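You operate a simulated robot arm through the tools that you are given. There is no shell and no other tool. Be economical: measure what you need, move in short steps, check, and stop when the job is done.

Carry out the task below with a simulated two-armed robot. There is one attempt and no reset: what you move stays moved.

JOB
Flush the blue loop till its meter runs clear, then close it again.
Fine: watch the meter; its knob ends on Off, fill and drain levers shut; other knobs, dials and hose stay. Where these are worked on the way, their far stop is far enough and under half their travel is too little: drain lever.

The check looks at the end state, three seconds after you hand in, the way a careful person would. Anything else that was tipped, shoved, dropped, spilled or broken makes it a failure.

ROBOT AND FRAMES
Two 7-joint arms with fingered hands on one trunk that stands fixed in place. Base frame: the origin is at the foot of the trunk, x ahead of it, y to its left, z up. Units: mm, rad, N and s.
The left shoulder is at [46, 92, 1048], the right one opposite. With the tool pointing down near the work surface each hand reaches from about 100 to 500 mm from the base axis, measured 20 degrees to its own side. Payload 2.1 kg a hand.
The TCP of each hand is the grasp point between the finger pads, 20 mm short of the fingertips. In the tool frame z runs along the fingers and y along their closing line. Largest opening 68 mm; the body of the gripper starts 23 mm behind the TCP. The gripper is a hand of 5 fingers: y runs from the thumb to the fingers, the wrist lies at [-10, -79, -131] in the tool frame, and closing takes about 1.5 s.
Orientation is told as [roll, pitch, yaw] about the base's x, y, z axes, in that order, counted from this pose: with the fingers straight down and the wrist toward the robot, the tool's x, y and z point along [0, 1, 0], [1, 0, 0] and [0, 0, -1] of the base frame.

CONTROLS
- The arms move only by the tool servo_tool. It takes "left_motion", "right_motion" or both (then of equal length, played together; a hand with none holds still); each is a list of rows, each a list of 6 numbers: the shift along the tool's x, y, z in mm, then the turn, a rotation vector about the tool's x, y, z in rad. In form: [[x, y, z, ax, ay, az], ...]. A call has 1 to 8 rows; each row shifts and turns the commanded pose from where the row before left it, along the tool's axes as they then stand. "left_claw" and "right_claw" are, for a hand that has rows, the gripper command, from -1 (fully open) to 1 (shut), values between in proportion, set as the call begins (left out, the last holds). Rows are played at 5 a second. More than 50 mm and 0.15 rad between two rows, or a gripper value outside its range, and nothing of the call is played. A pose out of reach is approached as far as the arm can. The call stops where the force on the tool passes 60 N (or 10 N more than at its start, if that is more) or the arm is blocked; 0.2 s more then pass. The fingers move at their own pace (about 153 mm/s each) and stop on an object; they squeeze with about 24 N. The grip force told is the motor's: it shows also when the fingers shut on nothing. Time passes only in rows, and 0.2 s behind the last, so rows that do not move let the fingers close. It gives the time, the measured TCP pose, the force on the tool (base axes), the opening and the grip force at its end, in the units of the frame above (readings bear some noise), with the torque about the TCP (base axes, N m) and any sound that the robot's microphone picked up, and new pictures: "views" is both (left out), scene, wrist or none (wrist: the cameras of the hands that moved).
- Cameras (640 x 400 px; columns grow to the right, rows downward): "scene" is now at [127.6, 42.2, 1220.3]; the picture's right is [0.44, -0.90, 0.00], its down [-0.36, -0.18, -0.92] and it looks along [0.82, 0.41, -0.40] (base axes); focal length 214 px, centre (320, 200). "left" rides on the left gripper at [-54, -58, -72] in its tool frame; the picture's right is [-0.57, -0.39, 0.73], its down [0.73, -0.64, 0.23] and it looks along [0.38, 0.66, 0.65] (tool axes); focal length 226 px, centre (320, 200). "right" rides on the right gripper at [54, -58, -72] in its tool frame; the picture's right is [-0.57, 0.39, -0.73], its down [-0.73, -0.64, 0.23] and it looks along [-0.38, 0.66, 0.65] (tool axes); focal length 226 px, centre (320, 200). There is no depth. A picture from a camera that has moved, and an enlarged one, comes with that camera's place and axes in the base frame and with its lens.
- move_column(by): slides the trunk up (or, below 0, down) by that many mm; the arms and the scene camera ride with it, the base frame stays. It gives what a move gives, with no picture.
- move_fingers(index, middle, ring, little, thumb_bend, thumb_turn, hand): sets how far each is bent, from 0 (flat) to 1 (curled in); at 0.3 the hand is open as for a grip, at 0.7 the pads meet at the TCP. One left out holds its place. A second passes; each finger stops where it meets its share of the squeeze, and holds until it gets a number again. A gripper value or a shape takes the hand back. It gives what a move gives, with no picture; readings hold the bend of each and the force on index, middle, ring, little, thumb and palm. thumb_turn goes from beside the hand (0) to across from the fingers (1), as for a grip.
- set_grasp(shape, hand): the hand has 5 fingers and takes this shape, open, in about a second: jaw (thumb against the fingers, like two jaws); tri (thumb and two fingers); tip (a fingertip pinch); poke (one finger out to press); point (the index stretched); flat (the hand flat); cup (the hand cupped); fist (a fist). The gripper value then closes the fingers along that shape, each until it touches; the sizes above hold for jaw. It gives what a move gives, with no picture.
- pan_tilt(pan, tilt): turns the head with the scene camera to pan (to the left, within 1.501 rad either way) and tilt (down, from -0.506 to 1.204), counted from straight ahead of the robot. It gives what a move gives, and a new picture of the scene camera.
- zoom(camera, box): a new picture of the part [left, top, right, bottom] of that camera's present view, enlarged. It takes no simulated time.
- close_job(): hands the job in; it is judged then, once.

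Go step by step. Nothing tells you positions but the pictures and the camera data: compare them with the known pose of the tool, close in by small moves and look again before you grip or let go. The budget is 120 turns and 200 pictures, counting those below and the enlarged ones. Unless the task says otherwise, let go and move clear before handing in, and close with one line.

The tools are called after "Emit:" by a JSON object that holds its "method" and its "body". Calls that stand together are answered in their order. servo_tool: Moves the arms, as the interface text tells. Its arguments: {"type":"object","properties":{"left_motion":{"type":"array","items":{"type":"array","items":{"type":"number"}}},"left_claw":{"type":"number"},"right_motion":{"type":"array","items":{"type":"array","items":{"type":"number"}}},"right_claw":{"type":"number"},"views":{"type":"string","enum":["both","scene","wrist","none"]}},"required":[]} The other tools are called the same way: move_column (by) slides the trunk up or down; set_grasp (shape, hand) gives the hand a shape; move_fingers (index, middle, ring, little, thumb_bend, thumb_turn, hand) moves the fingers one by one; pan_tilt (pan, tilt) turns the head that bears the scene camera; zoom (camera, box) takes an enlarged picture of a part of a camera's view; close_job () hands the job in.

At the start:

```text
clock: 0.0
left_tcp_pos: [322.2, 261.2, 1215.3]
left_tcp_rot: [-0.002, -0.001, -0.002]
left_wrist_force: [-0.2, -0.3, -0.6]
left_torque: [-0.01, -0.01, -0.02]
left_gripper_width: 67.7
left_grasp_force: 0.0
left_shape: jaw
left_bend: [0.3, 0.3, 0.3, 0.3, 0.3, 0.98]
left_finger forces: [0.0, 0.0, 0.0, 0.0, 0.1, 0.0]
right_tcp_pos: [391.9, 20.1, 1200.3]
right_tcp_rot: [0.002, -0.001, -0.001]
right_wrist_force: [-0.1, -0.2, 0.0]
right_torque: [-0.01, 0.03, 0.02]
right_gripper_width: 68.0
right_grasp_force: 0.1
right_shape: jaw
right_bend: [0.3, 0.3, 0.3, 0.3, 0.3, 0.98]
right_finger forces: [0.0, 0.0, 0.0, 0.0, 0.1, 0.1]
trunk travel left (down, up): [-289.0, 614.0]
head pan, tilt: [0.461, 0.41]
```

scene: 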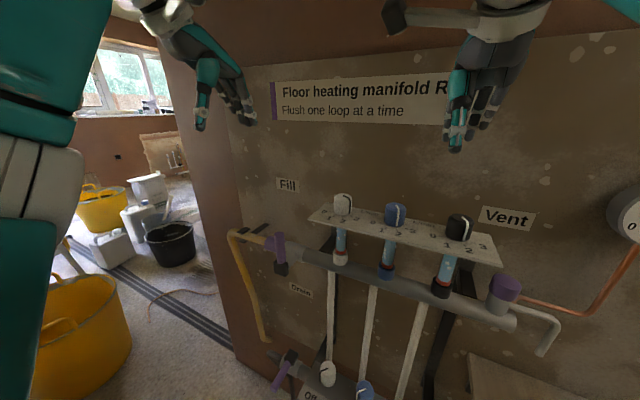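
right: 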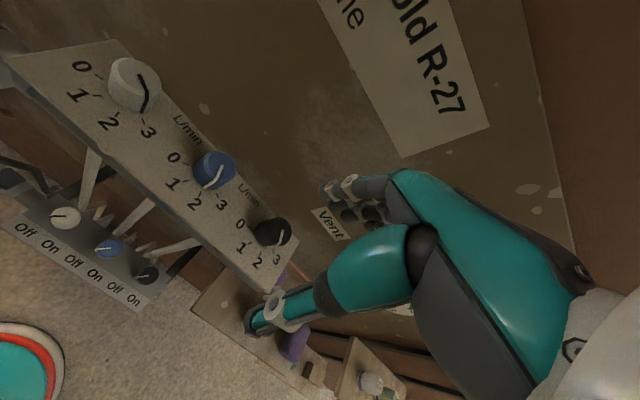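
left: 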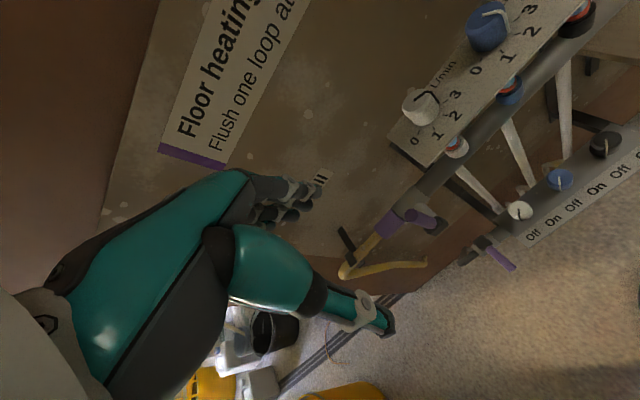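

I see a heating manifold with three top dials (0–3), lower Off/On knobs, and purple fill, drain and vent handles. I'll look lower and closer first.

Emit:
{"method": "pan_tilt", "body": {"pan": 0.1, "tilt": 0.85}}

Emit:
{"method": "zoom", "body": {"camera": "scene", "box": [120, 0, 440, 200]}}

Emit:
{"method": "zoom", "body": {"camera": "scene", "box": [120, 200, 440, 400]}}

```text
clock: 0.9
left_tcp_pos: [323.7, 259.2, 1214.2]
left_tcp_rot: [0.0, -0.001, 0.001]
left_wrist_force: [-0.6, 0.0, -0.2]
left_torque: [0.01, -0.01, 0.02]
left_gripper_width: 67.7
left_grasp_force: 0.0
left_shape: jaw
left_bend: [0.3, 0.3, 0.3, 0.3, 0.3, 0.98]
left_finger forces: [0.0, 0.0, 0.0, 0.0, 0.1, 0.0]
right_tcp_pos: [391.6, 19.9, 1200.8]
right_tcp_rot: [0.0, -0.001, 0.0]
right_wrist_force: [-0.8, 1.2, 0.1]
right_torque: [-0.01, 0.0, -0.01]
right_gripper_width: 67.8
right_grasp_force: 0.1
right_shape: jaw
right_bend: [0.3, 0.3, 0.3, 0.3, 0.3, 0.98]
right_finger forces: [0.1, 0.0, 0.0, 0.0, 0.1, 0.0]
trunk travel left (down, up): [-289.0, 614.0]
head pan, tilt: [0.099, 0.85]
camera scene: at [122.6, 9.0, 1182.2], right [0.1, -0.99, 0.0], down [-0.75, -0.08, -0.66], along [0.66, 0.07, -0.75], focal length 214 px, centre (320, 200)
```

scene: 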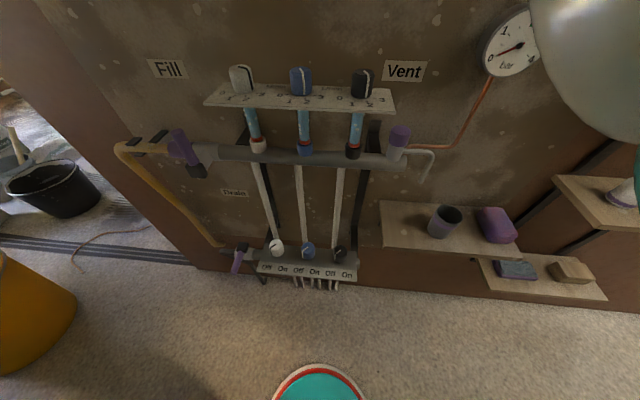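

```text
2.00 times, centred on (280, 100) of scene
camera zoom: at [122.6, 9.0, 1182.2], right [0.1, -0.99, 0.0], down [-0.75, -0.08, -0.66], along [0.66, 0.07, -0.75], focal length 429 px, centre (400, 400)
```

zoom: 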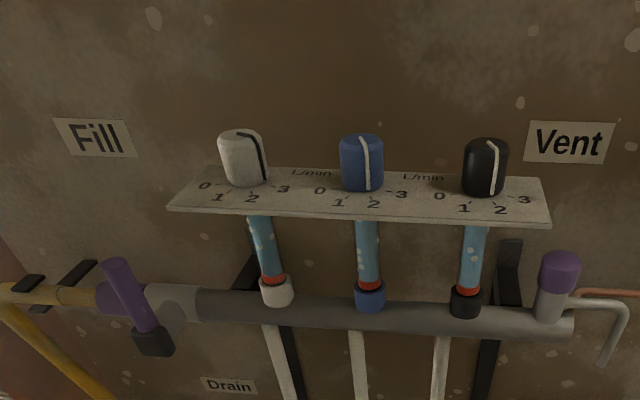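

```text
2.00 times, centred on (280, 300) of scene
camera zoom: at [122.6, 9.0, 1182.2], right [0.1, -0.99, 0.0], down [-0.75, -0.08, -0.66], along [0.66, 0.07, -0.75], focal length 429 px, centre (400, 0)
```

zoom: 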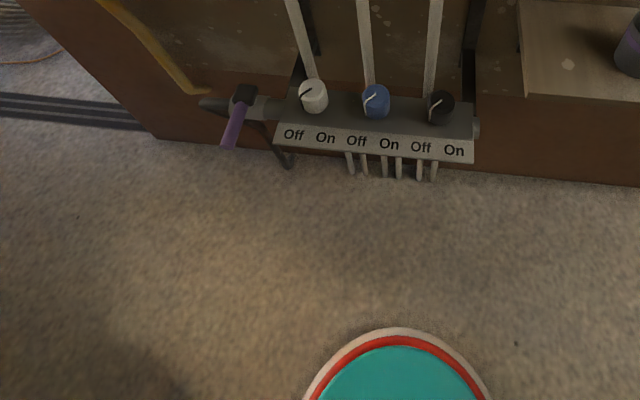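

Blue top dial is near (459, 70, 1060), and the blue loop knob near (405, 72, 650). I'll zoom on the levers, knobs and hose for details.

Emit:
{"method": "zoom", "body": {"camera": "scene", "box": [100, 110, 260, 210]}}

Emit:
{"method": "zoom", "body": {"camera": "scene", "box": [200, 210, 360, 310]}}

Emit:
{"method": "zoom", "body": {"camera": "left", "box": [320, 140, 640, 340]}}

Emit:
{"method": "zoom", "body": {"camera": "scene", "box": [230, 90, 390, 190]}}

```text
4.00 times, centred on (180, 160) of scene
camera zoom: at [122.6, 9.0, 1182.2], right [0.1, -0.99, 0.0], down [-0.75, -0.08, -0.66], along [0.66, 0.07, -0.75], focal length 858 px, centre (880, 360)
```

zoom: 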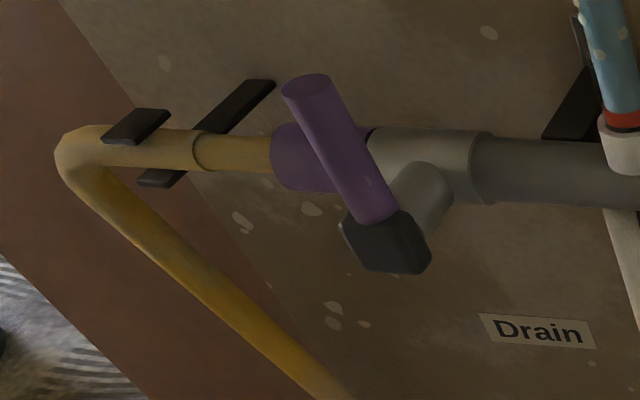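

```text
4.00 times, centred on (280, 260) of scene
camera zoom: at [122.6, 9.0, 1182.2], right [0.1, -0.99, 0.0], down [-0.75, -0.08, -0.66], along [0.66, 0.07, -0.75], focal length 858 px, centre (480, -40)
```

zoom: 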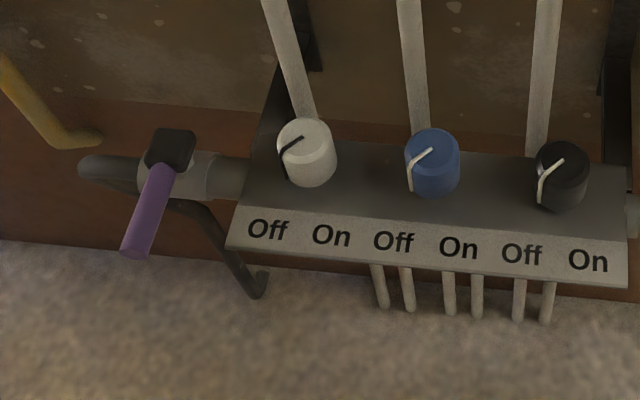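

```text
2.00 times, centred on (480, 240) of left
camera zoom: at [264.1, 205.8, 1286.8], right [-0.39, -0.57, -0.73], down [-0.64, 0.73, -0.23], along [0.66, 0.38, -0.65], focal length 452 px, centre (0, 120)
```

zoom: 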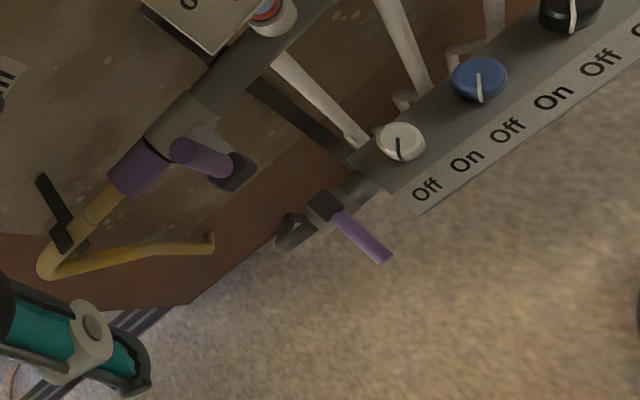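

```text
4.00 times, centred on (310, 140) of scene
camera zoom: at [122.6, 9.0, 1182.2], right [0.1, -0.99, 0.0], down [-0.75, -0.08, -0.66], along [0.66, 0.07, -0.75], focal length 858 px, centre (360, 440)
```

zoom: 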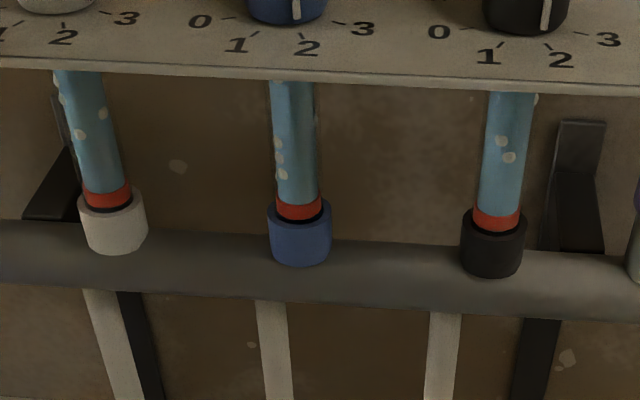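

Fill lever: hub near (401, 265, 914), handle pointing straight up. Drain lever: hub near (410, 266, 612), handle pointing at me. All loop knobs point to Off. I'll back the hands off, then lower the trunk.

Emit:
{"method": "servo_tool", "body": {"left_motion": [[0, -30, 0, 0, 0, 0], [0, -30, 0, 0, 0, 0], [0, 0, 0, 0, 0, 0]], "right_motion": [[0, -40, 0, 0, 0, 0], [0, -40, 0, 0, 0, 0], [-20, -30, 0, 0, 0, 0]], "views": "none"}}

Emit:
{"method": "set_grasp", "body": {"shape": "point", "hand": "left"}}

Emit:
{"method": "move_column", "body": {"by": -200}}

Emit:
{"method": "pan_tilt", "body": {"pan": 0.4, "tilt": 0.6}}

```text
clock: 1.7
left_tcp_pos: [263.1, 259.7, 1215.1]
left_tcp_rot: [0.0, 0.0, -0.002]
left_wrist_force: [-0.4, -0.8, 0.5]
left_torque: [0.01, 0.01, -0.01]
left_gripper_width: 67.7
left_grasp_force: 0.0
left_shape: jaw
left_bend: [0.3, 0.3, 0.3, 0.3, 0.3, 0.98]
left_finger forces: [0.0, 0.0, 0.0, 0.0, 0.1, 0.1]
right_tcp_pos: [282.8, -0.2, 1200.2]
right_tcp_rot: [-0.001, -0.002, -0.002]
right_wrist_force: [0.6, -0.3, -0.1]
right_torque: [0.0, 0.02, 0.02]
right_gripper_width: 67.8
right_grasp_force: 0.2
right_shape: jaw
right_bend: [0.3, 0.3, 0.3, 0.3, 0.3, 0.98]
right_finger forces: [0.1, 0.0, 0.0, 0.0, 0.1, 0.0]
trunk travel left (down, up): [-289.0, 614.0]
head pan, tilt: [0.099, 0.85]
```

```text
clock: 2.6
left_tcp_pos: [264.7, 260.2, 1214.3]
left_tcp_rot: [0.0, -0.001, 0.0]
left_wrist_force: [-0.1, 0.0, 0.0]
left_torque: [-0.01, -0.02, 0.01]
left_gripper_width: 63.3
left_grasp_force: 0.0
left_shape: point
left_bend: [0.2, 1.0, 1.0, 1.0, 0.98, 0.88]
left_finger forces: [0.0, 0.1, 0.0, 0.0, 0.0, 0.1]
right_tcp_pos: [283.5, -0.2, 1200.6]
right_tcp_rot: [-0.001, -0.001, 0.0]
right_wrist_force: [-0.1, -0.2, -0.6]
right_torque: [0.02, -0.01, 0.01]
right_gripper_width: 67.7
right_grasp_force: 0.0
right_shape: jaw
right_bend: [0.3, 0.3, 0.3, 0.3, 0.3, 0.98]
right_finger forces: [0.0, 0.0, 0.0, 0.0, 0.0, 0.1]
trunk travel left (down, up): [-289.0, 614.0]
head pan, tilt: [0.099, 0.85]
```

```text
clock: 4.8
left_tcp_pos: [298.5, 259.3, 992.9]
left_tcp_rot: [0.001, 0.091, 0.002]
left_wrist_force: [-1.0, -0.1, -0.1]
left_torque: [-0.03, 0.0, 0.02]
left_gripper_width: 63.3
left_grasp_force: 0.0
left_shape: point
left_bend: [0.2, 1.0, 1.0, 1.0, 0.98, 0.88]
left_finger forces: [0.0, 0.1, 0.0, 0.1, 0.0, 0.0]
right_tcp_pos: [281.8, -0.6, 999.4]
right_tcp_rot: [0.0, 0.0, 0.001]
right_wrist_force: [-0.8, 0.8, -0.2]
right_torque: [0.0, -0.06, 0.02]
right_gripper_width: 67.7
right_grasp_force: 0.0
right_shape: jaw
right_bend: [0.3, 0.3, 0.3, 0.3, 0.3, 0.98]
right_finger forces: [0.0, 0.0, 0.0, 0.1, 0.0, 0.1]
trunk travel left (down, up): [-89.0, 814.0]
head pan, tilt: [0.099, 0.85]
```

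```text
clock: 5.6
left_tcp_pos: [297.7, 259.7, 991.2]
left_tcp_rot: [0.001, 0.091, 0.001]
left_wrist_force: [-0.6, -0.6, 0.5]
left_torque: [0.0, 0.04, 0.03]
left_gripper_width: 63.5
left_grasp_force: 0.2
left_shape: point
left_bend: [0.2, 1.0, 1.0, 1.0, 0.98, 0.88]
left_finger forces: [0.0, 0.0, 0.0, 0.1, 0.0, 0.0]
right_tcp_pos: [280.9, -0.6, 1000.4]
right_tcp_rot: [0.001, 0.0, -0.001]
right_wrist_force: [-0.8, 0.2, -0.2]
right_torque: [-0.03, 0.0, 0.02]
right_gripper_width: 67.9
right_grasp_force: 0.1
right_shape: jaw
right_bend: [0.3, 0.3, 0.3, 0.3, 0.3, 0.98]
right_finger forces: [0.0, 0.1, 0.1, 0.1, 0.0, 0.1]
trunk travel left (down, up): [-89.0, 814.0]
head pan, tilt: [0.4, 0.6]
camera scene: at [169.4, 35.4, 999.4], right [0.39, -0.92, 0.0], down [-0.52, -0.22, -0.82], along [0.76, 0.32, -0.57], focal length 214 px, centre (320, 200)
```

scene: 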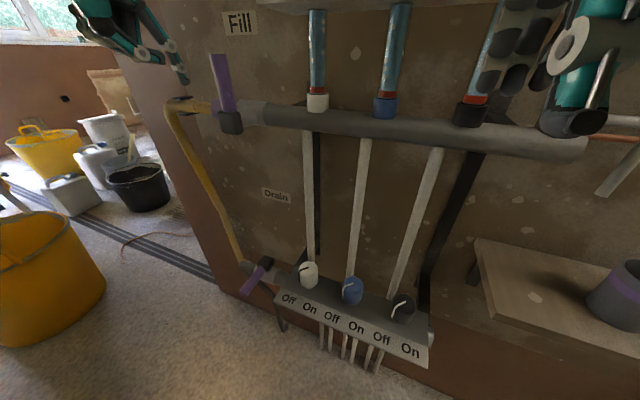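

Trunk is down 200. I'll lower a bit more, straighten the left hand and bring it in front of the drain lever.

Emit:
{"method": "move_column", "body": {"by": -80}}

Emit:
{"method": "servo_tool", "body": {"left_motion": [[0, -40, 0, 0, 0, 0], [-10, 0, 50, 0, 0, 0], [-10, 0, 50, 0, 0, 0], [-10, 0, 50, 0, 0, 0], [0, 0, 50, 0, 0, 0], [0, 0, 0, 0, 0, 0]], "views": "both"}}

```text
clock: 6.7
left_tcp_pos: [325.0, 258.3, 892.6]
left_tcp_rot: [-0.001, 0.163, -0.001]
left_wrist_force: [-0.1, 0.2, 0.0]
left_torque: [-0.01, -0.03, 0.0]
left_gripper_width: 63.5
left_grasp_force: 0.0
left_shape: point
left_bend: [0.2, 1.0, 1.0, 1.0, 0.98, 0.88]
left_finger forces: [0.0, 0.1, 0.1, 0.1, 0.0, 0.1]
right_tcp_pos: [281.7, 0.1, 920.0]
right_tcp_rot: [-0.001, 0.001, 0.001]
right_wrist_force: [0.5, 0.3, 0.1]
right_torque: [0.0, 0.02, 0.0]
right_gripper_width: 67.6
right_grasp_force: 0.1
right_shape: jaw
right_bend: [0.3, 0.3, 0.3, 0.3, 0.3, 0.98]
right_finger forces: [0.0, 0.0, 0.0, 0.1, 0.0, 0.0]
trunk travel left (down, up): [-9.0, 894.0]
head pan, tilt: [0.4, 0.6]
```

```text
refused: row 2 steps farther than a row can; nothing moved
```

The left hand drifts when the trunk moves; I'll correct and step smaller.

Emit:
{"method": "servo_tool", "body": {"left_motion": [[0, -45, 0, -0.08, 0, 0], [0, -45, 0, -0.08, 0, 0], [-8, 0, 45, 0, 0, 0], [-8, 0, 45, 0, 0, 0], [-8, 0, 45, 0, 0, 0], [0, 0, 0, 0, 0, 0]], "views": "both"}}

```text
clock: 8.1
left_tcp_pos: [282.0, 226.0, 744.8]
left_tcp_rot: [-0.003, 0.005, -0.001]
left_wrist_force: [-0.3, -0.4, -0.1]
left_torque: [0.0, 0.0, 0.02]
left_gripper_width: 63.4
left_grasp_force: 0.1
left_shape: point
left_bend: [0.2, 1.0, 1.0, 1.0, 0.98, 0.88]
left_finger forces: [0.0, 0.0, 0.0, 0.0, 0.1, 0.1]
left hand out of reach, approached as far as the arm can: row 1, 2, 5
right_tcp_pos: [281.8, -0.5, 920.0]
right_tcp_rot: [-0.001, -0.001, -0.001]
right_wrist_force: [-0.3, -0.3, 0.6]
right_torque: [0.02, 0.0, -0.02]
right_gripper_width: 67.6
right_grasp_force: 0.1
right_shape: jaw
right_bend: [0.3, 0.3, 0.3, 0.3, 0.3, 0.98]
right_finger forces: [0.0, 0.0, 0.0, 0.0, 0.1, 0.0]
trunk travel left (down, up): [-9.0, 894.0]
head pan, tilt: [0.4, 0.6]
camera scene: at [192.3, 35.5, 916.7], right [0.39, -0.92, 0.0], down [-0.52, -0.22, -0.82], along [0.76, 0.32, -0.57], focal length 214 px, centre (320, 200)
camera left: at [222.3, 173.0, 817.7], right [-0.39, -0.57, -0.73], down [-0.64, 0.73, -0.23], along [0.66, 0.38, -0.65], focal length 226 px, centre (320, 200)
```

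scene: 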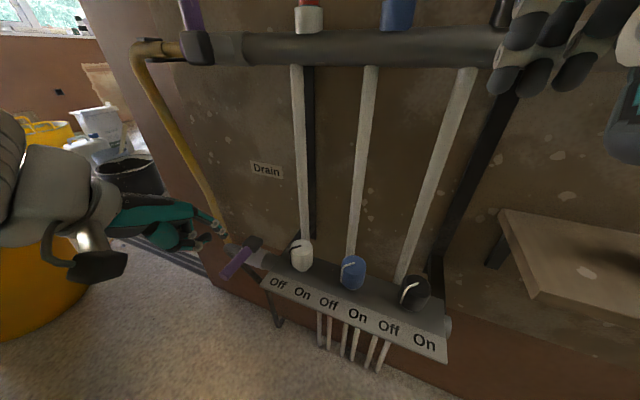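
left: 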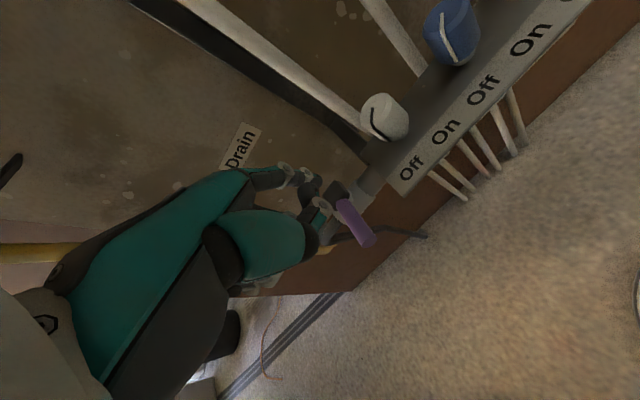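

Drain hub is near (398, 256, 626), and its handle seems to slope down-forward to about (354, 287, 575). I'll look closer.

Emit:
{"method": "zoom", "body": {"camera": "left", "box": [260, 120, 420, 220]}}

Emit:
{"method": "zoom", "body": {"camera": "scene", "box": [180, 200, 340, 300]}}

```text
4.00 times, centred on (340, 170) of left
camera zoom: at [222.3, 173.0, 817.7], right [-0.39, -0.57, -0.73], down [-0.64, 0.73, -0.23], along [0.66, 0.38, -0.65], focal length 904 px, centre (240, 320)
```

zoom: 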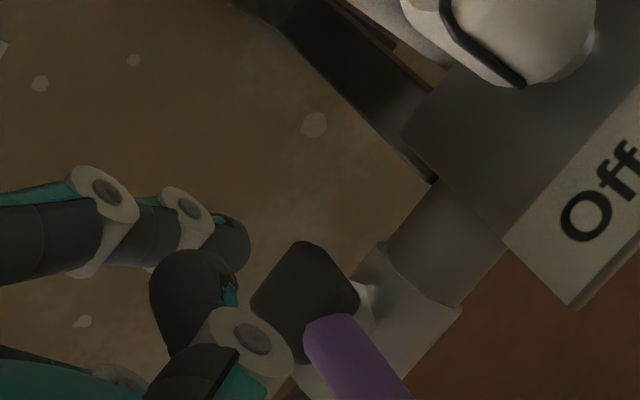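

```text
4.00 times, centred on (260, 250) of scene
camera zoom: at [192.3, 35.5, 916.7], right [0.39, -0.92, 0.0], down [-0.52, -0.22, -0.82], along [0.76, 0.32, -0.57], focal length 858 px, centre (560, 0)
```

zoom: 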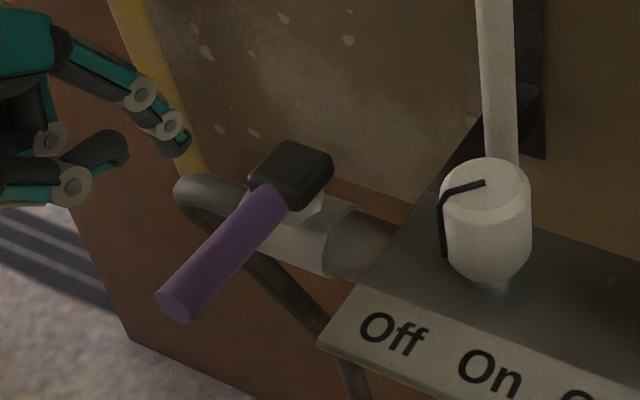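

Re-projection says the drain handle is horizontal, ending near (325, 257, 625). A loose fingertip pinch around the handle will work both ways, so I'll try that shape and turn the left hand's yaw.

Emit:
{"method": "set_grasp", "body": {"shape": "tip", "hand": "left"}}

Emit:
{"method": "servo_tool", "body": {"left_motion": [[0, 0, 0, 0, 0, -0.14], [0, 0, 0, 0, 0, -0.14], [0, 0, 0, 0, 0, -0.14], [0, 0, 0, 0, 0, -0.14], [0, 0, 0, 0, 0, -0.14], [0, 0, 0, 0, 0, -0.14], [0, 0, 0, 0, 0, 0]], "views": "both"}}

```text
clock: 9.0
left_tcp_pos: [280.9, 226.6, 746.5]
left_tcp_rot: [-0.001, 0.004, -0.002]
left_wrist_force: [-0.5, 0.4, -0.2]
left_torque: [0.03, -0.01, 0.02]
left_gripper_width: 67.9
left_grasp_force: 0.2
left_shape: tip
left_bend: [0.3, 0.98, 0.99, 0.99, 0.3, 0.98]
left_finger forces: [0.0, 0.1, 0.0, 0.0, 0.1, 0.0]
right_tcp_pos: [282.4, -0.3, 920.1]
right_tcp_rot: [0.0, -0.001, 0.001]
right_wrist_force: [0.3, -0.5, -0.5]
right_torque: [0.02, -0.03, -0.03]
right_gripper_width: 67.7
right_grasp_force: 0.1
right_shape: jaw
right_bend: [0.3, 0.3, 0.3, 0.3, 0.3, 0.98]
right_finger forces: [0.1, 0.0, 0.0, 0.0, 0.0, 0.0]
trunk travel left (down, up): [-9.0, 894.0]
head pan, tilt: [0.4, 0.6]
```

```text
clock: 10.6
left_tcp_pos: [288.2, 228.3, 752.4]
left_tcp_rot: [0.002, 0.002, 0.842]
left_wrist_force: [0.0, 0.6, -0.4]
left_torque: [0.02, -0.02, -0.01]
left_gripper_width: 67.8
left_grasp_force: 0.0
left_shape: tip
left_bend: [0.3, 0.98, 0.99, 0.99, 0.3, 0.98]
left_finger forces: [0.0, 0.0, 0.0, 0.0, 0.1, 0.0]
left hand out of reach, approached as far as the arm can: row 1, 2
right_tcp_pos: [282.1, 1.0, 919.5]
right_tcp_rot: [0.0, 0.0, 0.0]
right_wrist_force: [-0.8, 0.8, -0.1]
right_torque: [-0.01, -0.02, 0.01]
right_gripper_width: 67.7
right_grasp_force: 0.0
right_shape: jaw
right_bend: [0.3, 0.3, 0.3, 0.3, 0.3, 0.98]
right_finger forces: [0.1, 0.0, 0.0, 0.1, 0.1, 0.1]
trunk travel left (down, up): [-9.0, 894.0]
head pan, tilt: [0.4, 0.6]
camera scene: at [192.3, 35.5, 916.6], right [0.39, -0.92, 0.0], down [-0.52, -0.22, -0.82], along [0.76, 0.32, -0.57], focal length 214 px, centre (320, 200)
camera left: at [289.2, 151.0, 824.3], right [0.16, -0.67, -0.73], down [-0.97, 0.01, -0.23], along [0.16, 0.74, -0.65], focal length 226 px, centre (320, 200)
```

scene: 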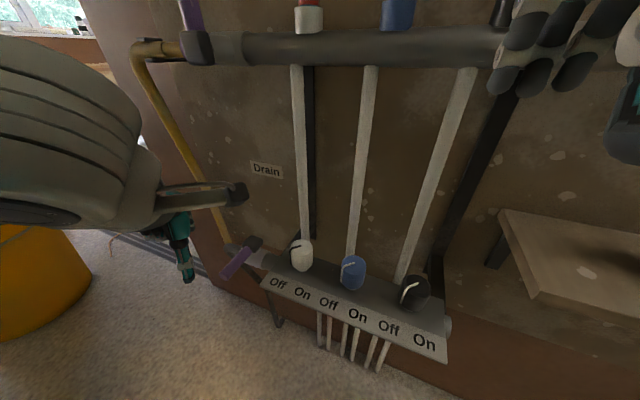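
left: 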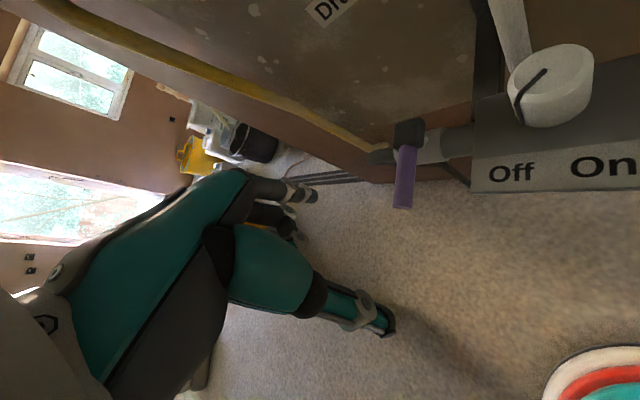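

Views agree: drain hub about (404, 258, 626), handle end (329, 259, 625). I'll bring the pinch above the handle at x≈345 and turn to yaw about 1.3.

Emit:
{"method": "servo_tool", "body": {"left_motion": [[-11, 30, 0, 0, 0, 0], [-11.5, 30, 0, 0, 0, 0], [0, 0, 20, 0, 0, -0.14], [0, 0, 20, 0, 0, -0.14], [0, 0, 20, 0, 0, -0.14], [0, 0, 0, 0, 0, 0]], "views": "both"}}

```text
clock: 12.0
left_tcp_pos: [343.7, 259.2, 691.1]
left_tcp_rot: [0.004, 0.0, 1.261]
left_wrist_force: [-0.9, -0.2, 0.2]
left_torque: [-0.03, -0.03, 0.01]
left_gripper_width: 67.7
left_grasp_force: 0.1
left_shape: tip
left_bend: [0.3, 0.98, 0.99, 0.99, 0.3, 0.98]
left_finger forces: [0.0, 0.0, 0.0, 0.0, 0.1, 0.1]
right_tcp_pos: [281.6, -0.9, 919.4]
right_tcp_rot: [0.0, -0.002, 0.002]
right_wrist_force: [0.4, 0.0, -1.4]
right_torque: [-0.01, 0.01, 0.02]
right_gripper_width: 67.6
right_grasp_force: 0.0
right_shape: jaw
right_bend: [0.3, 0.3, 0.3, 0.3, 0.3, 0.98]
right_finger forces: [0.0, 0.1, 0.0, 0.0, 0.1, 0.1]
trunk travel left (down, up): [-9.0, 894.0]
head pan, tilt: [0.4, 0.6]
camera scene: at [192.3, 35.5, 916.6], right [0.39, -0.92, 0.0], down [-0.52, -0.22, -0.82], along [0.76, 0.32, -0.57], focal length 214 px, centre (320, 200)
camera left: at [376.9, 187.8, 763.3], right [0.42, -0.54, -0.73], down [-0.89, -0.39, -0.23], along [-0.16, 0.75, -0.65], focal length 226 px, centre (320, 200)
```

scene: 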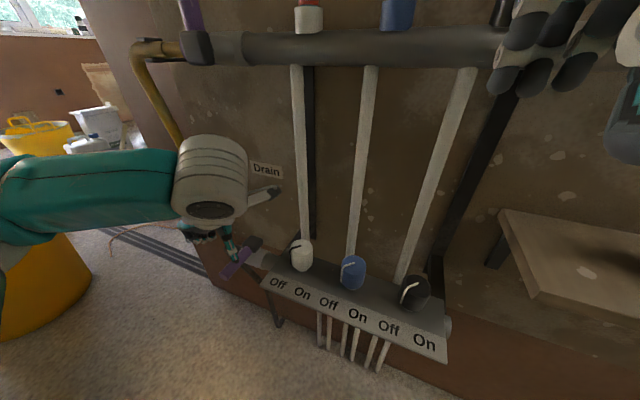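
left: 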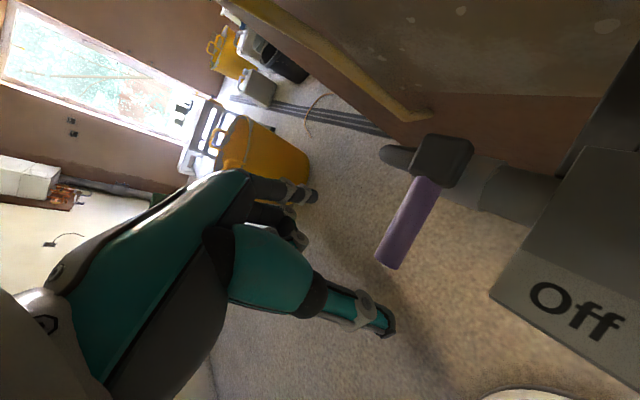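

The handle lies between thumb and index in the picture. I'll narrow the opening a little and lower around it.

Emit:
{"method": "servo_tool", "body": {"left_motion": [[0, 0, 0, 0, 0, -0.1], [0, 0, 0, 0, 0, 0], [0, 0, 30, 0, 0, 0], [0, 0, 30, 0, 0, 0], [0, 0, 0, 0, 0, 0]], "left_claw": -0.2, "views": "both"}}

```text
clock: 13.2
left_tcp_pos: [344.6, 258.9, 631.8]
left_tcp_rot: [0.001, 0.001, 1.361]
left_wrist_force: [-0.3, -1.0, -0.7]
left_torque: [-0.01, -0.04, 0.0]
left_gripper_width: 40.9
left_grasp_force: 0.0
left_shape: tip
left_bend: [0.3, 0.98, 0.99, 0.99, 0.66, 1.0]
left_finger forces: [0.0, 0.0, 0.1, 0.1, 0.0, 0.0]
right_tcp_pos: [282.3, -0.5, 919.4]
right_tcp_rot: [0.001, 0.001, 0.0]
right_wrist_force: [0.1, -0.1, 0.3]
right_torque: [-0.04, 0.01, -0.03]
right_gripper_width: 67.5
right_grasp_force: 0.1
right_shape: jaw
right_bend: [0.3, 0.3, 0.3, 0.3, 0.3, 0.98]
right_finger forces: [0.0, 0.0, 0.1, 0.1, 0.1, 0.0]
trunk travel left (down, up): [-9.0, 894.0]
head pan, tilt: [0.4, 0.6]
camera scene: at [192.3, 35.5, 916.6], right [0.39, -0.92, 0.0], down [-0.52, -0.22, -0.82], along [0.76, 0.32, -0.57], focal length 214 px, centre (320, 200)
camera left: at [384.7, 191.3, 703.1], right [0.47, -0.5, -0.73], down [-0.85, -0.47, -0.23], along [-0.23, 0.73, -0.65], focal length 226 px, centre (320, 200)
```

scene: 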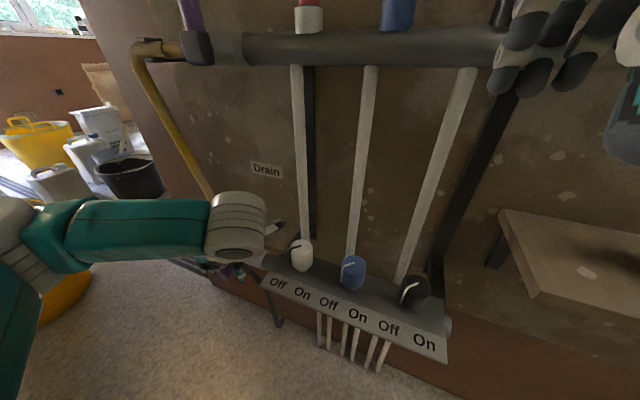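
left: 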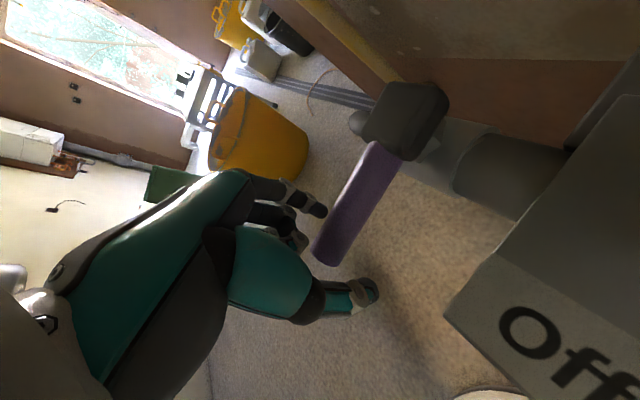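

The handle is between the fingers but only near its end; I'll move 8 mm further along it, then start turning it left with a small arc and check the force.

Emit:
{"method": "servo_tool", "body": {"left_motion": [[-8, 2, 4, 0, 0, 0], [0, 0, 0, 0, 0, 0], [1, 7.2, 0, 0, 0, 0.14], [1, 7.2, 0, 0, 0, 0.14], [1, 7.2, 0, 0, 0, 0.14], [0, 0, 0, 0, 0, 0]], "left_claw": 0.2, "views": "wrist"}}

```text
clock: 14.6
left_tcp_pos: [358.4, 279.5, 628.2]
left_tcp_rot: [0.002, 0.003, 0.939]
left_wrist_force: [-1.3, -0.2, 0.2]
left_torque: [-0.02, 0.0, 0.0]
left_gripper_width: 28.8
left_grasp_force: 0.1
left_shape: tip
left_bend: [0.73, 0.98, 0.99, 0.99, 0.71, 1.0]
left_finger forces: [0.0, 0.0, 0.1, 0.0, 0.9, 0.0]
right_tcp_pos: [280.8, 0.1, 920.6]
right_tcp_rot: [-0.001, -0.001, 0.0]
right_wrist_force: [-0.3, 0.7, -0.1]
right_torque: [-0.01, -0.03, -0.02]
right_gripper_width: 67.5
right_grasp_force: 0.1
right_shape: jaw
right_bend: [0.3, 0.3, 0.3, 0.3, 0.3, 0.98]
right_finger forces: [0.0, 0.1, 0.1, 0.0, 0.0, 0.0]
trunk travel left (down, up): [-9.0, 894.0]
head pan, tilt: [0.4, 0.6]
camera left: at [366.9, 201.9, 700.4], right [0.22, -0.65, -0.73], down [-0.97, -0.08, -0.23], along [0.09, 0.76, -0.65], focal length 226 px, centre (320, 200)
```

left: 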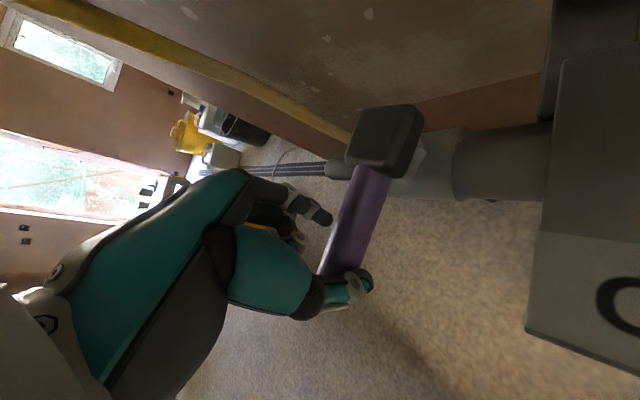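

The lever follows with almost no force. Continue the arc.

Emit:
{"method": "servo_tool", "body": {"left_motion": [[1, 7.2, 0, 0, 0, 0.14], [1, 7.2, 0, 0, 0, 0.14], [1, 7.2, 0, 0, 0, 0.14], [1, 7.2, 0, 0, 0, 0.14], [1, 7.2, 0, 0, 0, 0.14], [0, 0, 0, 0, 0, 0]], "views": "both"}}

```text
clock: 16.0
left_tcp_pos: [382.6, 306.2, 629.7]
left_tcp_rot: [-0.001, 0.004, 0.237]
left_wrist_force: [-1.2, 0.0, 0.8]
left_torque: [0.0, 0.01, 0.0]
left_gripper_width: 29.2
left_grasp_force: 0.2
left_shape: tip
left_bend: [0.73, 0.98, 0.99, 0.99, 0.71, 1.0]
left_finger forces: [0.0, 0.0, 0.0, 0.0, 0.9, 0.0]
right_tcp_pos: [282.1, -1.1, 919.3]
right_tcp_rot: [0.001, 0.001, 0.0]
right_wrist_force: [-0.3, 0.2, 0.3]
right_torque: [0.01, -0.02, 0.03]
right_gripper_width: 67.7
right_grasp_force: 0.2
right_shape: jaw
right_bend: [0.3, 0.3, 0.3, 0.3, 0.3, 0.98]
right_finger forces: [0.0, 0.0, 0.0, 0.0, 0.1, 0.0]
trunk travel left (down, up): [-9.0, 894.0]
head pan, tilt: [0.4, 0.6]
camera scene: at [192.2, 35.5, 916.7], right [0.39, -0.92, 0.0], down [-0.52, -0.22, -0.82], along [0.76, 0.32, -0.57], focal length 214 px, centre (320, 200)
camera left: at [338.8, 240.3, 700.4], right [-0.24, -0.64, -0.73], down [-0.8, 0.56, -0.23], along [0.55, 0.52, -0.65], focal length 226 px, centre (320, 200)
```

scene: 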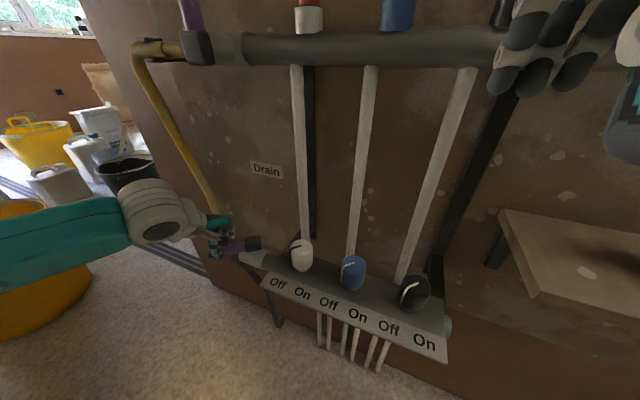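
left: 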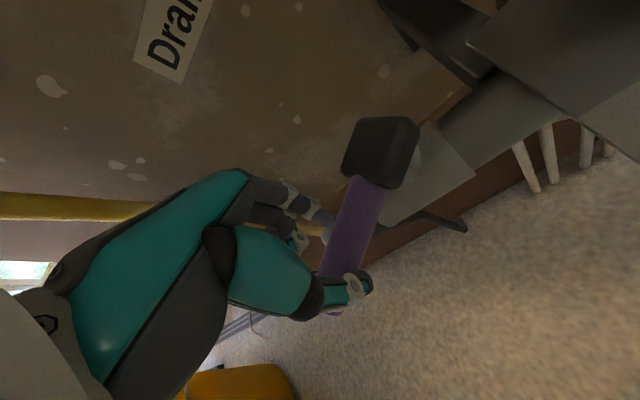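

Lever is about 65° round; go on until the stop.

Emit:
{"method": "servo_tool", "body": {"left_motion": [[1, 7.2, 0, 0, 0, 0.14], [1, 7.2, 0, 0, 0, 0.14], [1, 5, 0, 0, 0, 0.1], [0, 0, 0, 0, 0, 0]], "views": "both"}}

```text
clock: 17.0
left_tcp_pos: [402.1, 311.8, 627.6]
left_tcp_rot: [-0.003, 0.004, -0.141]
left_wrist_force: [-1.5, 0.6, 0.1]
left_torque: [-0.02, 0.01, 0.04]
left_gripper_width: 29.3
left_grasp_force: 0.1
left_shape: tip
left_bend: [0.73, 0.98, 0.99, 0.99, 0.71, 1.0]
left_finger forces: [0.0, 0.0, 0.0, 0.0, 0.9, 0.0]
right_tcp_pos: [281.4, 0.1, 920.0]
right_tcp_rot: [0.001, 0.001, 0.0]
right_wrist_force: [0.2, -0.2, 0.7]
right_torque: [-0.02, -0.03, 0.0]
right_gripper_width: 67.4
right_grasp_force: 0.0
right_shape: jaw
right_bend: [0.3, 0.3, 0.3, 0.3, 0.3, 0.98]
right_finger forces: [0.0, 0.0, 0.1, 0.1, 0.0, 0.0]
trunk travel left (down, up): [-9.0, 894.0]
head pan, tilt: [0.4, 0.6]
camera scene: at [192.2, 35.5, 916.7], right [0.39, -0.92, 0.0], down [-0.52, -0.22, -0.82], along [0.76, 0.32, -0.57], focal length 214 px, centre (320, 200)
camera left: at [335.6, 266.0, 700.1], right [-0.47, -0.51, -0.73], down [-0.53, 0.82, -0.23], along [0.71, 0.28, -0.65], focal length 226 px, centre (320, 200)
```

scene: 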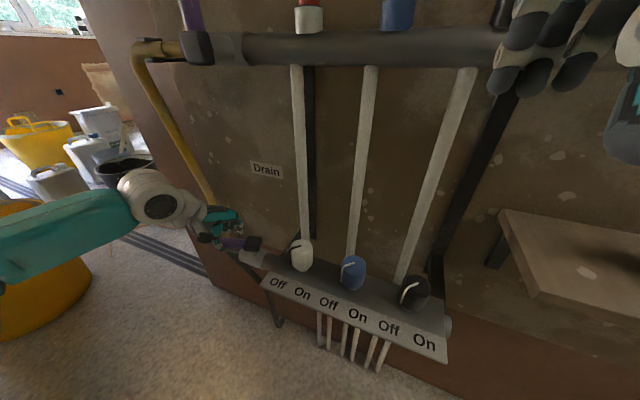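
left: 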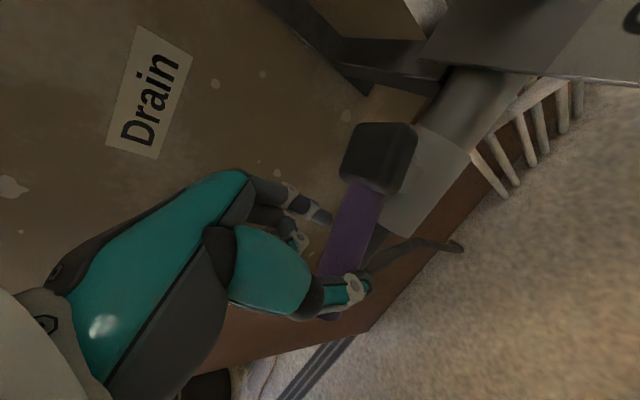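

Still no stop felt; push slightly further.

Emit:
{"method": "servo_tool", "body": {"left_motion": [[1, 5, 0, 0, 0, 0.08], [0, 4, 0, 0, 0, 0.05], [0, 0, 0, 0, 0, 0]], "views": "wrist"}}

```text
clock: 17.8
left_tcp_pos: [410.7, 309.8, 628.6]
left_tcp_rot: [-0.002, 0.004, -0.273]
left_wrist_force: [-1.0, 0.0, 0.0]
left_torque: [0.02, 0.02, 0.0]
left_gripper_width: 27.7
left_grasp_force: 0.1
left_shape: tip
left_bend: [0.73, 0.98, 0.99, 0.99, 0.73, 1.0]
left_finger forces: [0.0, 0.1, 0.0, 0.0, 0.0, 0.0]
right_tcp_pos: [282.9, -0.2, 920.9]
right_tcp_rot: [0.0, 0.0, 0.001]
right_wrist_force: [0.1, 0.0, 0.2]
right_torque: [-0.03, -0.02, -0.01]
right_gripper_width: 67.8
right_grasp_force: 0.0
right_shape: jaw
right_bend: [0.3, 0.3, 0.3, 0.3, 0.3, 0.98]
right_finger forces: [0.0, 0.0, 0.0, 0.1, 0.0, 0.1]
trunk travel left (down, up): [-9.0, 894.0]
head pan, tilt: [0.4, 0.6]
camera left: at [339.5, 274.4, 700.3], right [-0.53, -0.44, -0.73], down [-0.42, 0.88, -0.23], along [0.74, 0.18, -0.65], focal length 226 px, centre (320, 200)
```

left: 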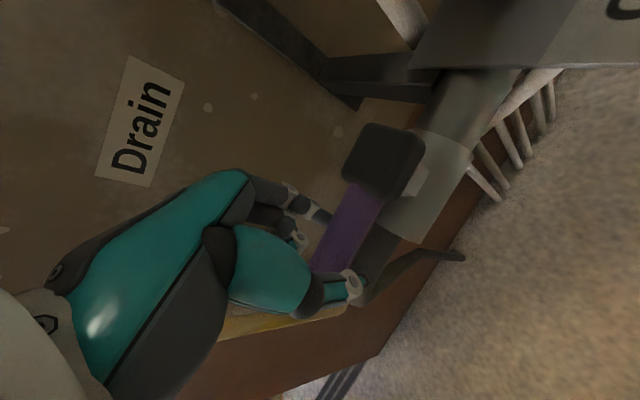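

The drain handle is now parallel to the pipe (open). I'll open the fingers, lift clear and back away, then look at the blue knob.

Emit:
{"method": "servo_tool", "body": {"left_motion": [[0, 0, 0, 0, 0, 0], [0, 0, -30, 0, 0, 0], [0, 0, -40, 0, 0, 0], [0, -40, -20, 0, 0, 0], [0, -40, 0, 0, 0, 0], [20, -30, 0, 0, 0, 0]], "left_claw": -0.3, "views": "none"}}

Emit:
{"method": "set_grasp", "body": {"shape": "tri", "hand": "right"}}

Emit:
{"method": "pan_tilt", "body": {"pan": 0.25, "tilt": 0.9}}

Emit:
{"method": "zoom", "body": {"camera": "scene", "box": [200, 110, 420, 247]}}

```text
clock: 19.2
left_tcp_pos: [311.0, 358.7, 719.8]
left_tcp_rot: [-0.003, 0.002, -0.271]
left_wrist_force: [-0.1, -0.8, 0.1]
left_torque: [0.01, -0.02, -0.04]
left_gripper_width: 44.0
left_grasp_force: 0.1
left_shape: tip
left_bend: [0.29, 0.98, 0.99, 0.99, 0.63, 1.0]
left_finger forces: [0.0, 0.0, 0.1, 0.1, 0.1, 0.0]
right_tcp_pos: [281.1, 0.2, 918.7]
right_tcp_rot: [-0.003, -0.001, 0.0]
right_wrist_force: [0.3, 0.0, 1.1]
right_torque: [0.04, 0.0, 0.02]
right_gripper_width: 67.6
right_grasp_force: 0.1
right_shape: jaw
right_bend: [0.3, 0.3, 0.3, 0.3, 0.3, 0.98]
right_finger forces: [0.0, 0.0, 0.0, 0.0, 0.0, 0.0]
trunk travel left (down, up): [-9.0, 894.0]
head pan, tilt: [0.4, 0.6]
```

```text
clock: 20.1
left_tcp_pos: [310.6, 359.7, 718.9]
left_tcp_rot: [-0.001, 0.004, -0.271]
left_wrist_force: [-1.4, -0.5, -0.2]
left_torque: [0.03, 0.0, -0.02]
left_gripper_width: 43.6
left_grasp_force: 0.1
left_shape: tip
left_bend: [0.29, 0.98, 0.99, 0.99, 0.63, 1.0]
left_finger forces: [0.0, 0.0, 0.1, 0.1, 0.0, 0.1]
right_tcp_pos: [282.1, -0.8, 919.8]
right_tcp_rot: [-0.002, 0.001, 0.0]
right_wrist_force: [-0.6, -1.1, -0.4]
right_torque: [-0.02, 0.02, -0.01]
right_gripper_width: 67.8
right_grasp_force: 0.0
right_shape: tri
right_bend: [0.3, 0.3, 0.99, 0.99, 0.3, 0.98]
right_finger forces: [0.1, 0.0, 0.0, 0.0, 0.0, 0.1]
trunk travel left (down, up): [-9.0, 894.0]
head pan, tilt: [0.4, 0.6]
```

```text
clock: 20.9
left_tcp_pos: [311.4, 358.6, 719.7]
left_tcp_rot: [-0.002, 0.003, -0.269]
left_wrist_force: [0.0, 0.1, -0.5]
left_torque: [0.03, 0.0, 0.01]
left_gripper_width: 44.0
left_grasp_force: 0.0
left_shape: tip
left_bend: [0.29, 0.98, 0.99, 0.99, 0.63, 1.0]
left_finger forces: [0.0, 0.1, 0.0, 0.0, 0.0, 0.1]
right_tcp_pos: [281.1, -0.0, 920.5]
right_tcp_rot: [0.001, 0.001, -0.001]
right_wrist_force: [-0.6, -0.5, -0.7]
right_torque: [0.01, 0.02, 0.02]
right_gripper_width: 67.6
right_grasp_force: 0.1
right_shape: tri
right_bend: [0.3, 0.3, 0.99, 0.99, 0.3, 0.98]
right_finger forces: [0.0, 0.0, 0.0, 0.0, 0.0, 0.1]
trunk travel left (down, up): [-9.0, 894.0]
head pan, tilt: [0.25, 0.901]
camera scene: at [184.0, 19.8, 891.9], right [0.25, -0.97, 0.0], down [-0.76, -0.19, -0.62], along [0.6, 0.15, -0.78], focal length 214 px, centre (320, 200)
```

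scene: 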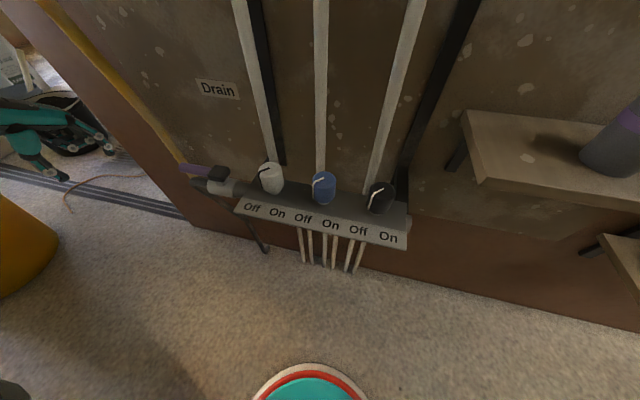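

```text
2.91 times, centred on (310, 178) of scene
camera zoom: at [184.0, 19.8, 891.9], right [0.25, -0.97, 0.0], down [-0.76, -0.19, -0.62], along [0.6, 0.15, -0.78], focal length 624 px, centre (349, 262)
```

zoom: 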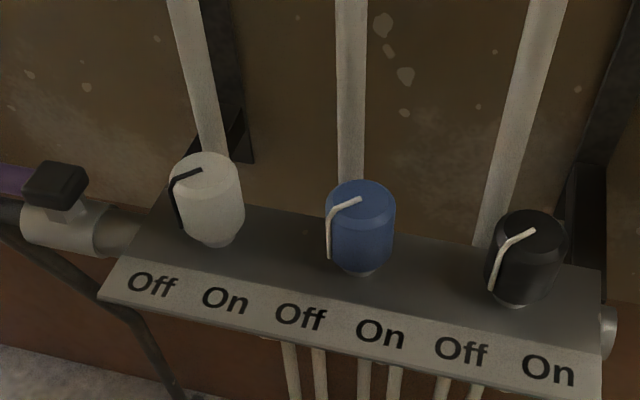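

Knobs stand vertically; blue is about (405, 69), top z≈660, pointer at Off. I'll grip it with the right hand at yaw 45–90°, in two strokes. First bring the right hand down and turn it.

Emit:
{"method": "servo_tool", "body": {"right_motion": [[0, 0, 45, 0, 0, -0.13], [0, 0, 45, 0, 0, -0.13], [0, 0, 45, 0, 0, -0.13], [10, 0, 15, 0, 0, -0.13], [20, 20, 0, 0, 0, -0.13], [0, 30, 0, 0, 0, -0.13], [0, 30, 0, 0, 0, 0], [0, 0, 0, 0, 0, 0]], "views": "both"}}

```text
clock: 22.7
left_tcp_pos: [311.5, 358.3, 719.3]
left_tcp_rot: [-0.001, 0.003, -0.271]
left_wrist_force: [0.5, 0.4, -0.5]
left_torque: [-0.02, -0.03, 0.0]
left_gripper_width: 43.9
left_grasp_force: 0.1
left_shape: tip
left_bend: [0.29, 0.98, 0.99, 0.99, 0.63, 1.0]
left_finger forces: [0.0, 0.1, 0.0, 0.0, 0.0, 0.0]
right_tcp_pos: [330.6, 75.5, 768.4]
right_tcp_rot: [-0.001, 0.0, 0.782]
right_wrist_force: [-0.2, -0.7, 0.3]
right_torque: [-0.01, -0.01, 0.02]
right_gripper_width: 67.8
right_grasp_force: 0.1
right_shape: tri
right_bend: [0.3, 0.3, 0.99, 0.99, 0.3, 0.98]
right_finger forces: [0.0, 0.1, 0.1, 0.1, 0.0, 0.0]
trunk travel left (down, up): [-9.0, 894.0]
head pan, tilt: [0.25, 0.901]
camera scene: at [184.0, 19.8, 891.9], right [0.25, -0.97, 0.0], down [-0.76, -0.19, -0.62], along [0.6, 0.15, -0.78], focal length 214 px, centre (320, 200)
camera right: at [250.3, 73.3, 839.7], right [0.67, -0.13, 0.73], down [0.06, -0.97, -0.23], along [0.74, 0.2, -0.65], focal length 226 px, centre (320, 200)
```

scene: 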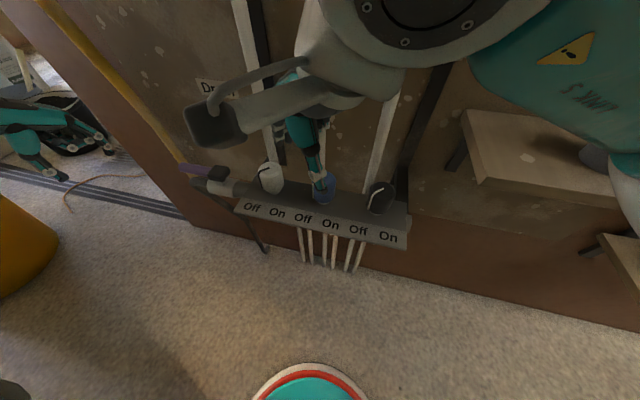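
right: 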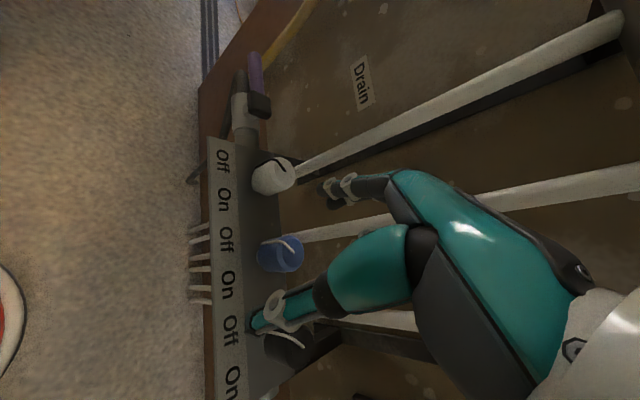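

The blue knob is about (404, 72), top z≈660; its pipe rises behind at x≈445. Moving the right hand over it.

Emit:
{"method": "servo_tool", "body": {"right_motion": [[-27, 25, 0, 0, 0, 0], [-27, 24.3, 0, 0, 0, 0], [0, 0, 25, 0, 0, -0.12], [0, 0, 25, 0, 0, -0.1], [0, 0, 0, 0, 0, 0]], "right_claw": -0.4, "views": "both"}}

```text
clock: 23.9
left_tcp_pos: [312.4, 357.8, 719.2]
left_tcp_rot: [-0.003, 0.002, -0.271]
left_wrist_force: [-0.3, 0.2, 0.2]
left_torque: [-0.03, 0.01, 0.0]
left_gripper_width: 44.1
left_grasp_force: 0.1
left_shape: tip
left_bend: [0.29, 0.98, 0.99, 0.99, 0.63, 1.0]
left_finger forces: [0.0, 0.0, 0.0, 0.0, 0.0, 0.0]
right_tcp_pos: [402.8, 71.3, 718.4]
right_tcp_rot: [0.0, 0.001, 1.001]
right_wrist_force: [0.3, 0.1, -0.1]
right_torque: [0.0, -0.01, -0.02]
right_gripper_width: 47.6
right_grasp_force: 0.0
right_shape: tri
right_bend: [0.27, 0.37, 0.99, 0.99, 0.59, 0.99]
right_finger forces: [0.0, 0.0, 0.1, 0.1, 0.0, 0.0]
trunk travel left (down, up): [-9.0, 894.0]
head pan, tilt: [0.25, 0.901]
camera scene: at [184.0, 19.8, 891.9], right [0.25, -0.97, 0.0], down [-0.76, -0.19, -0.62], along [0.6, 0.15, -0.78], focal length 214 px, centre (320, 200)
camera right: at [326.2, 52.1, 789.9], right [0.69, 0.02, 0.73], down [0.27, -0.93, -0.23], along [0.68, 0.36, -0.65], focal length 226 px, centre (320, 200)
```

scene: 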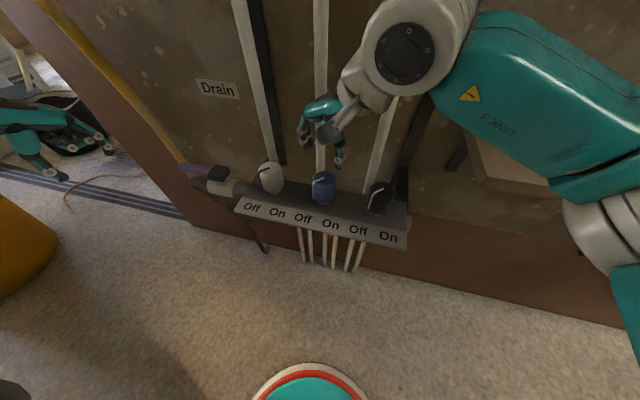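
right: 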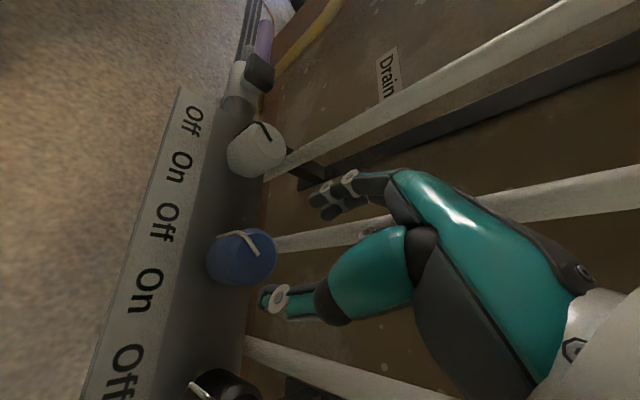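

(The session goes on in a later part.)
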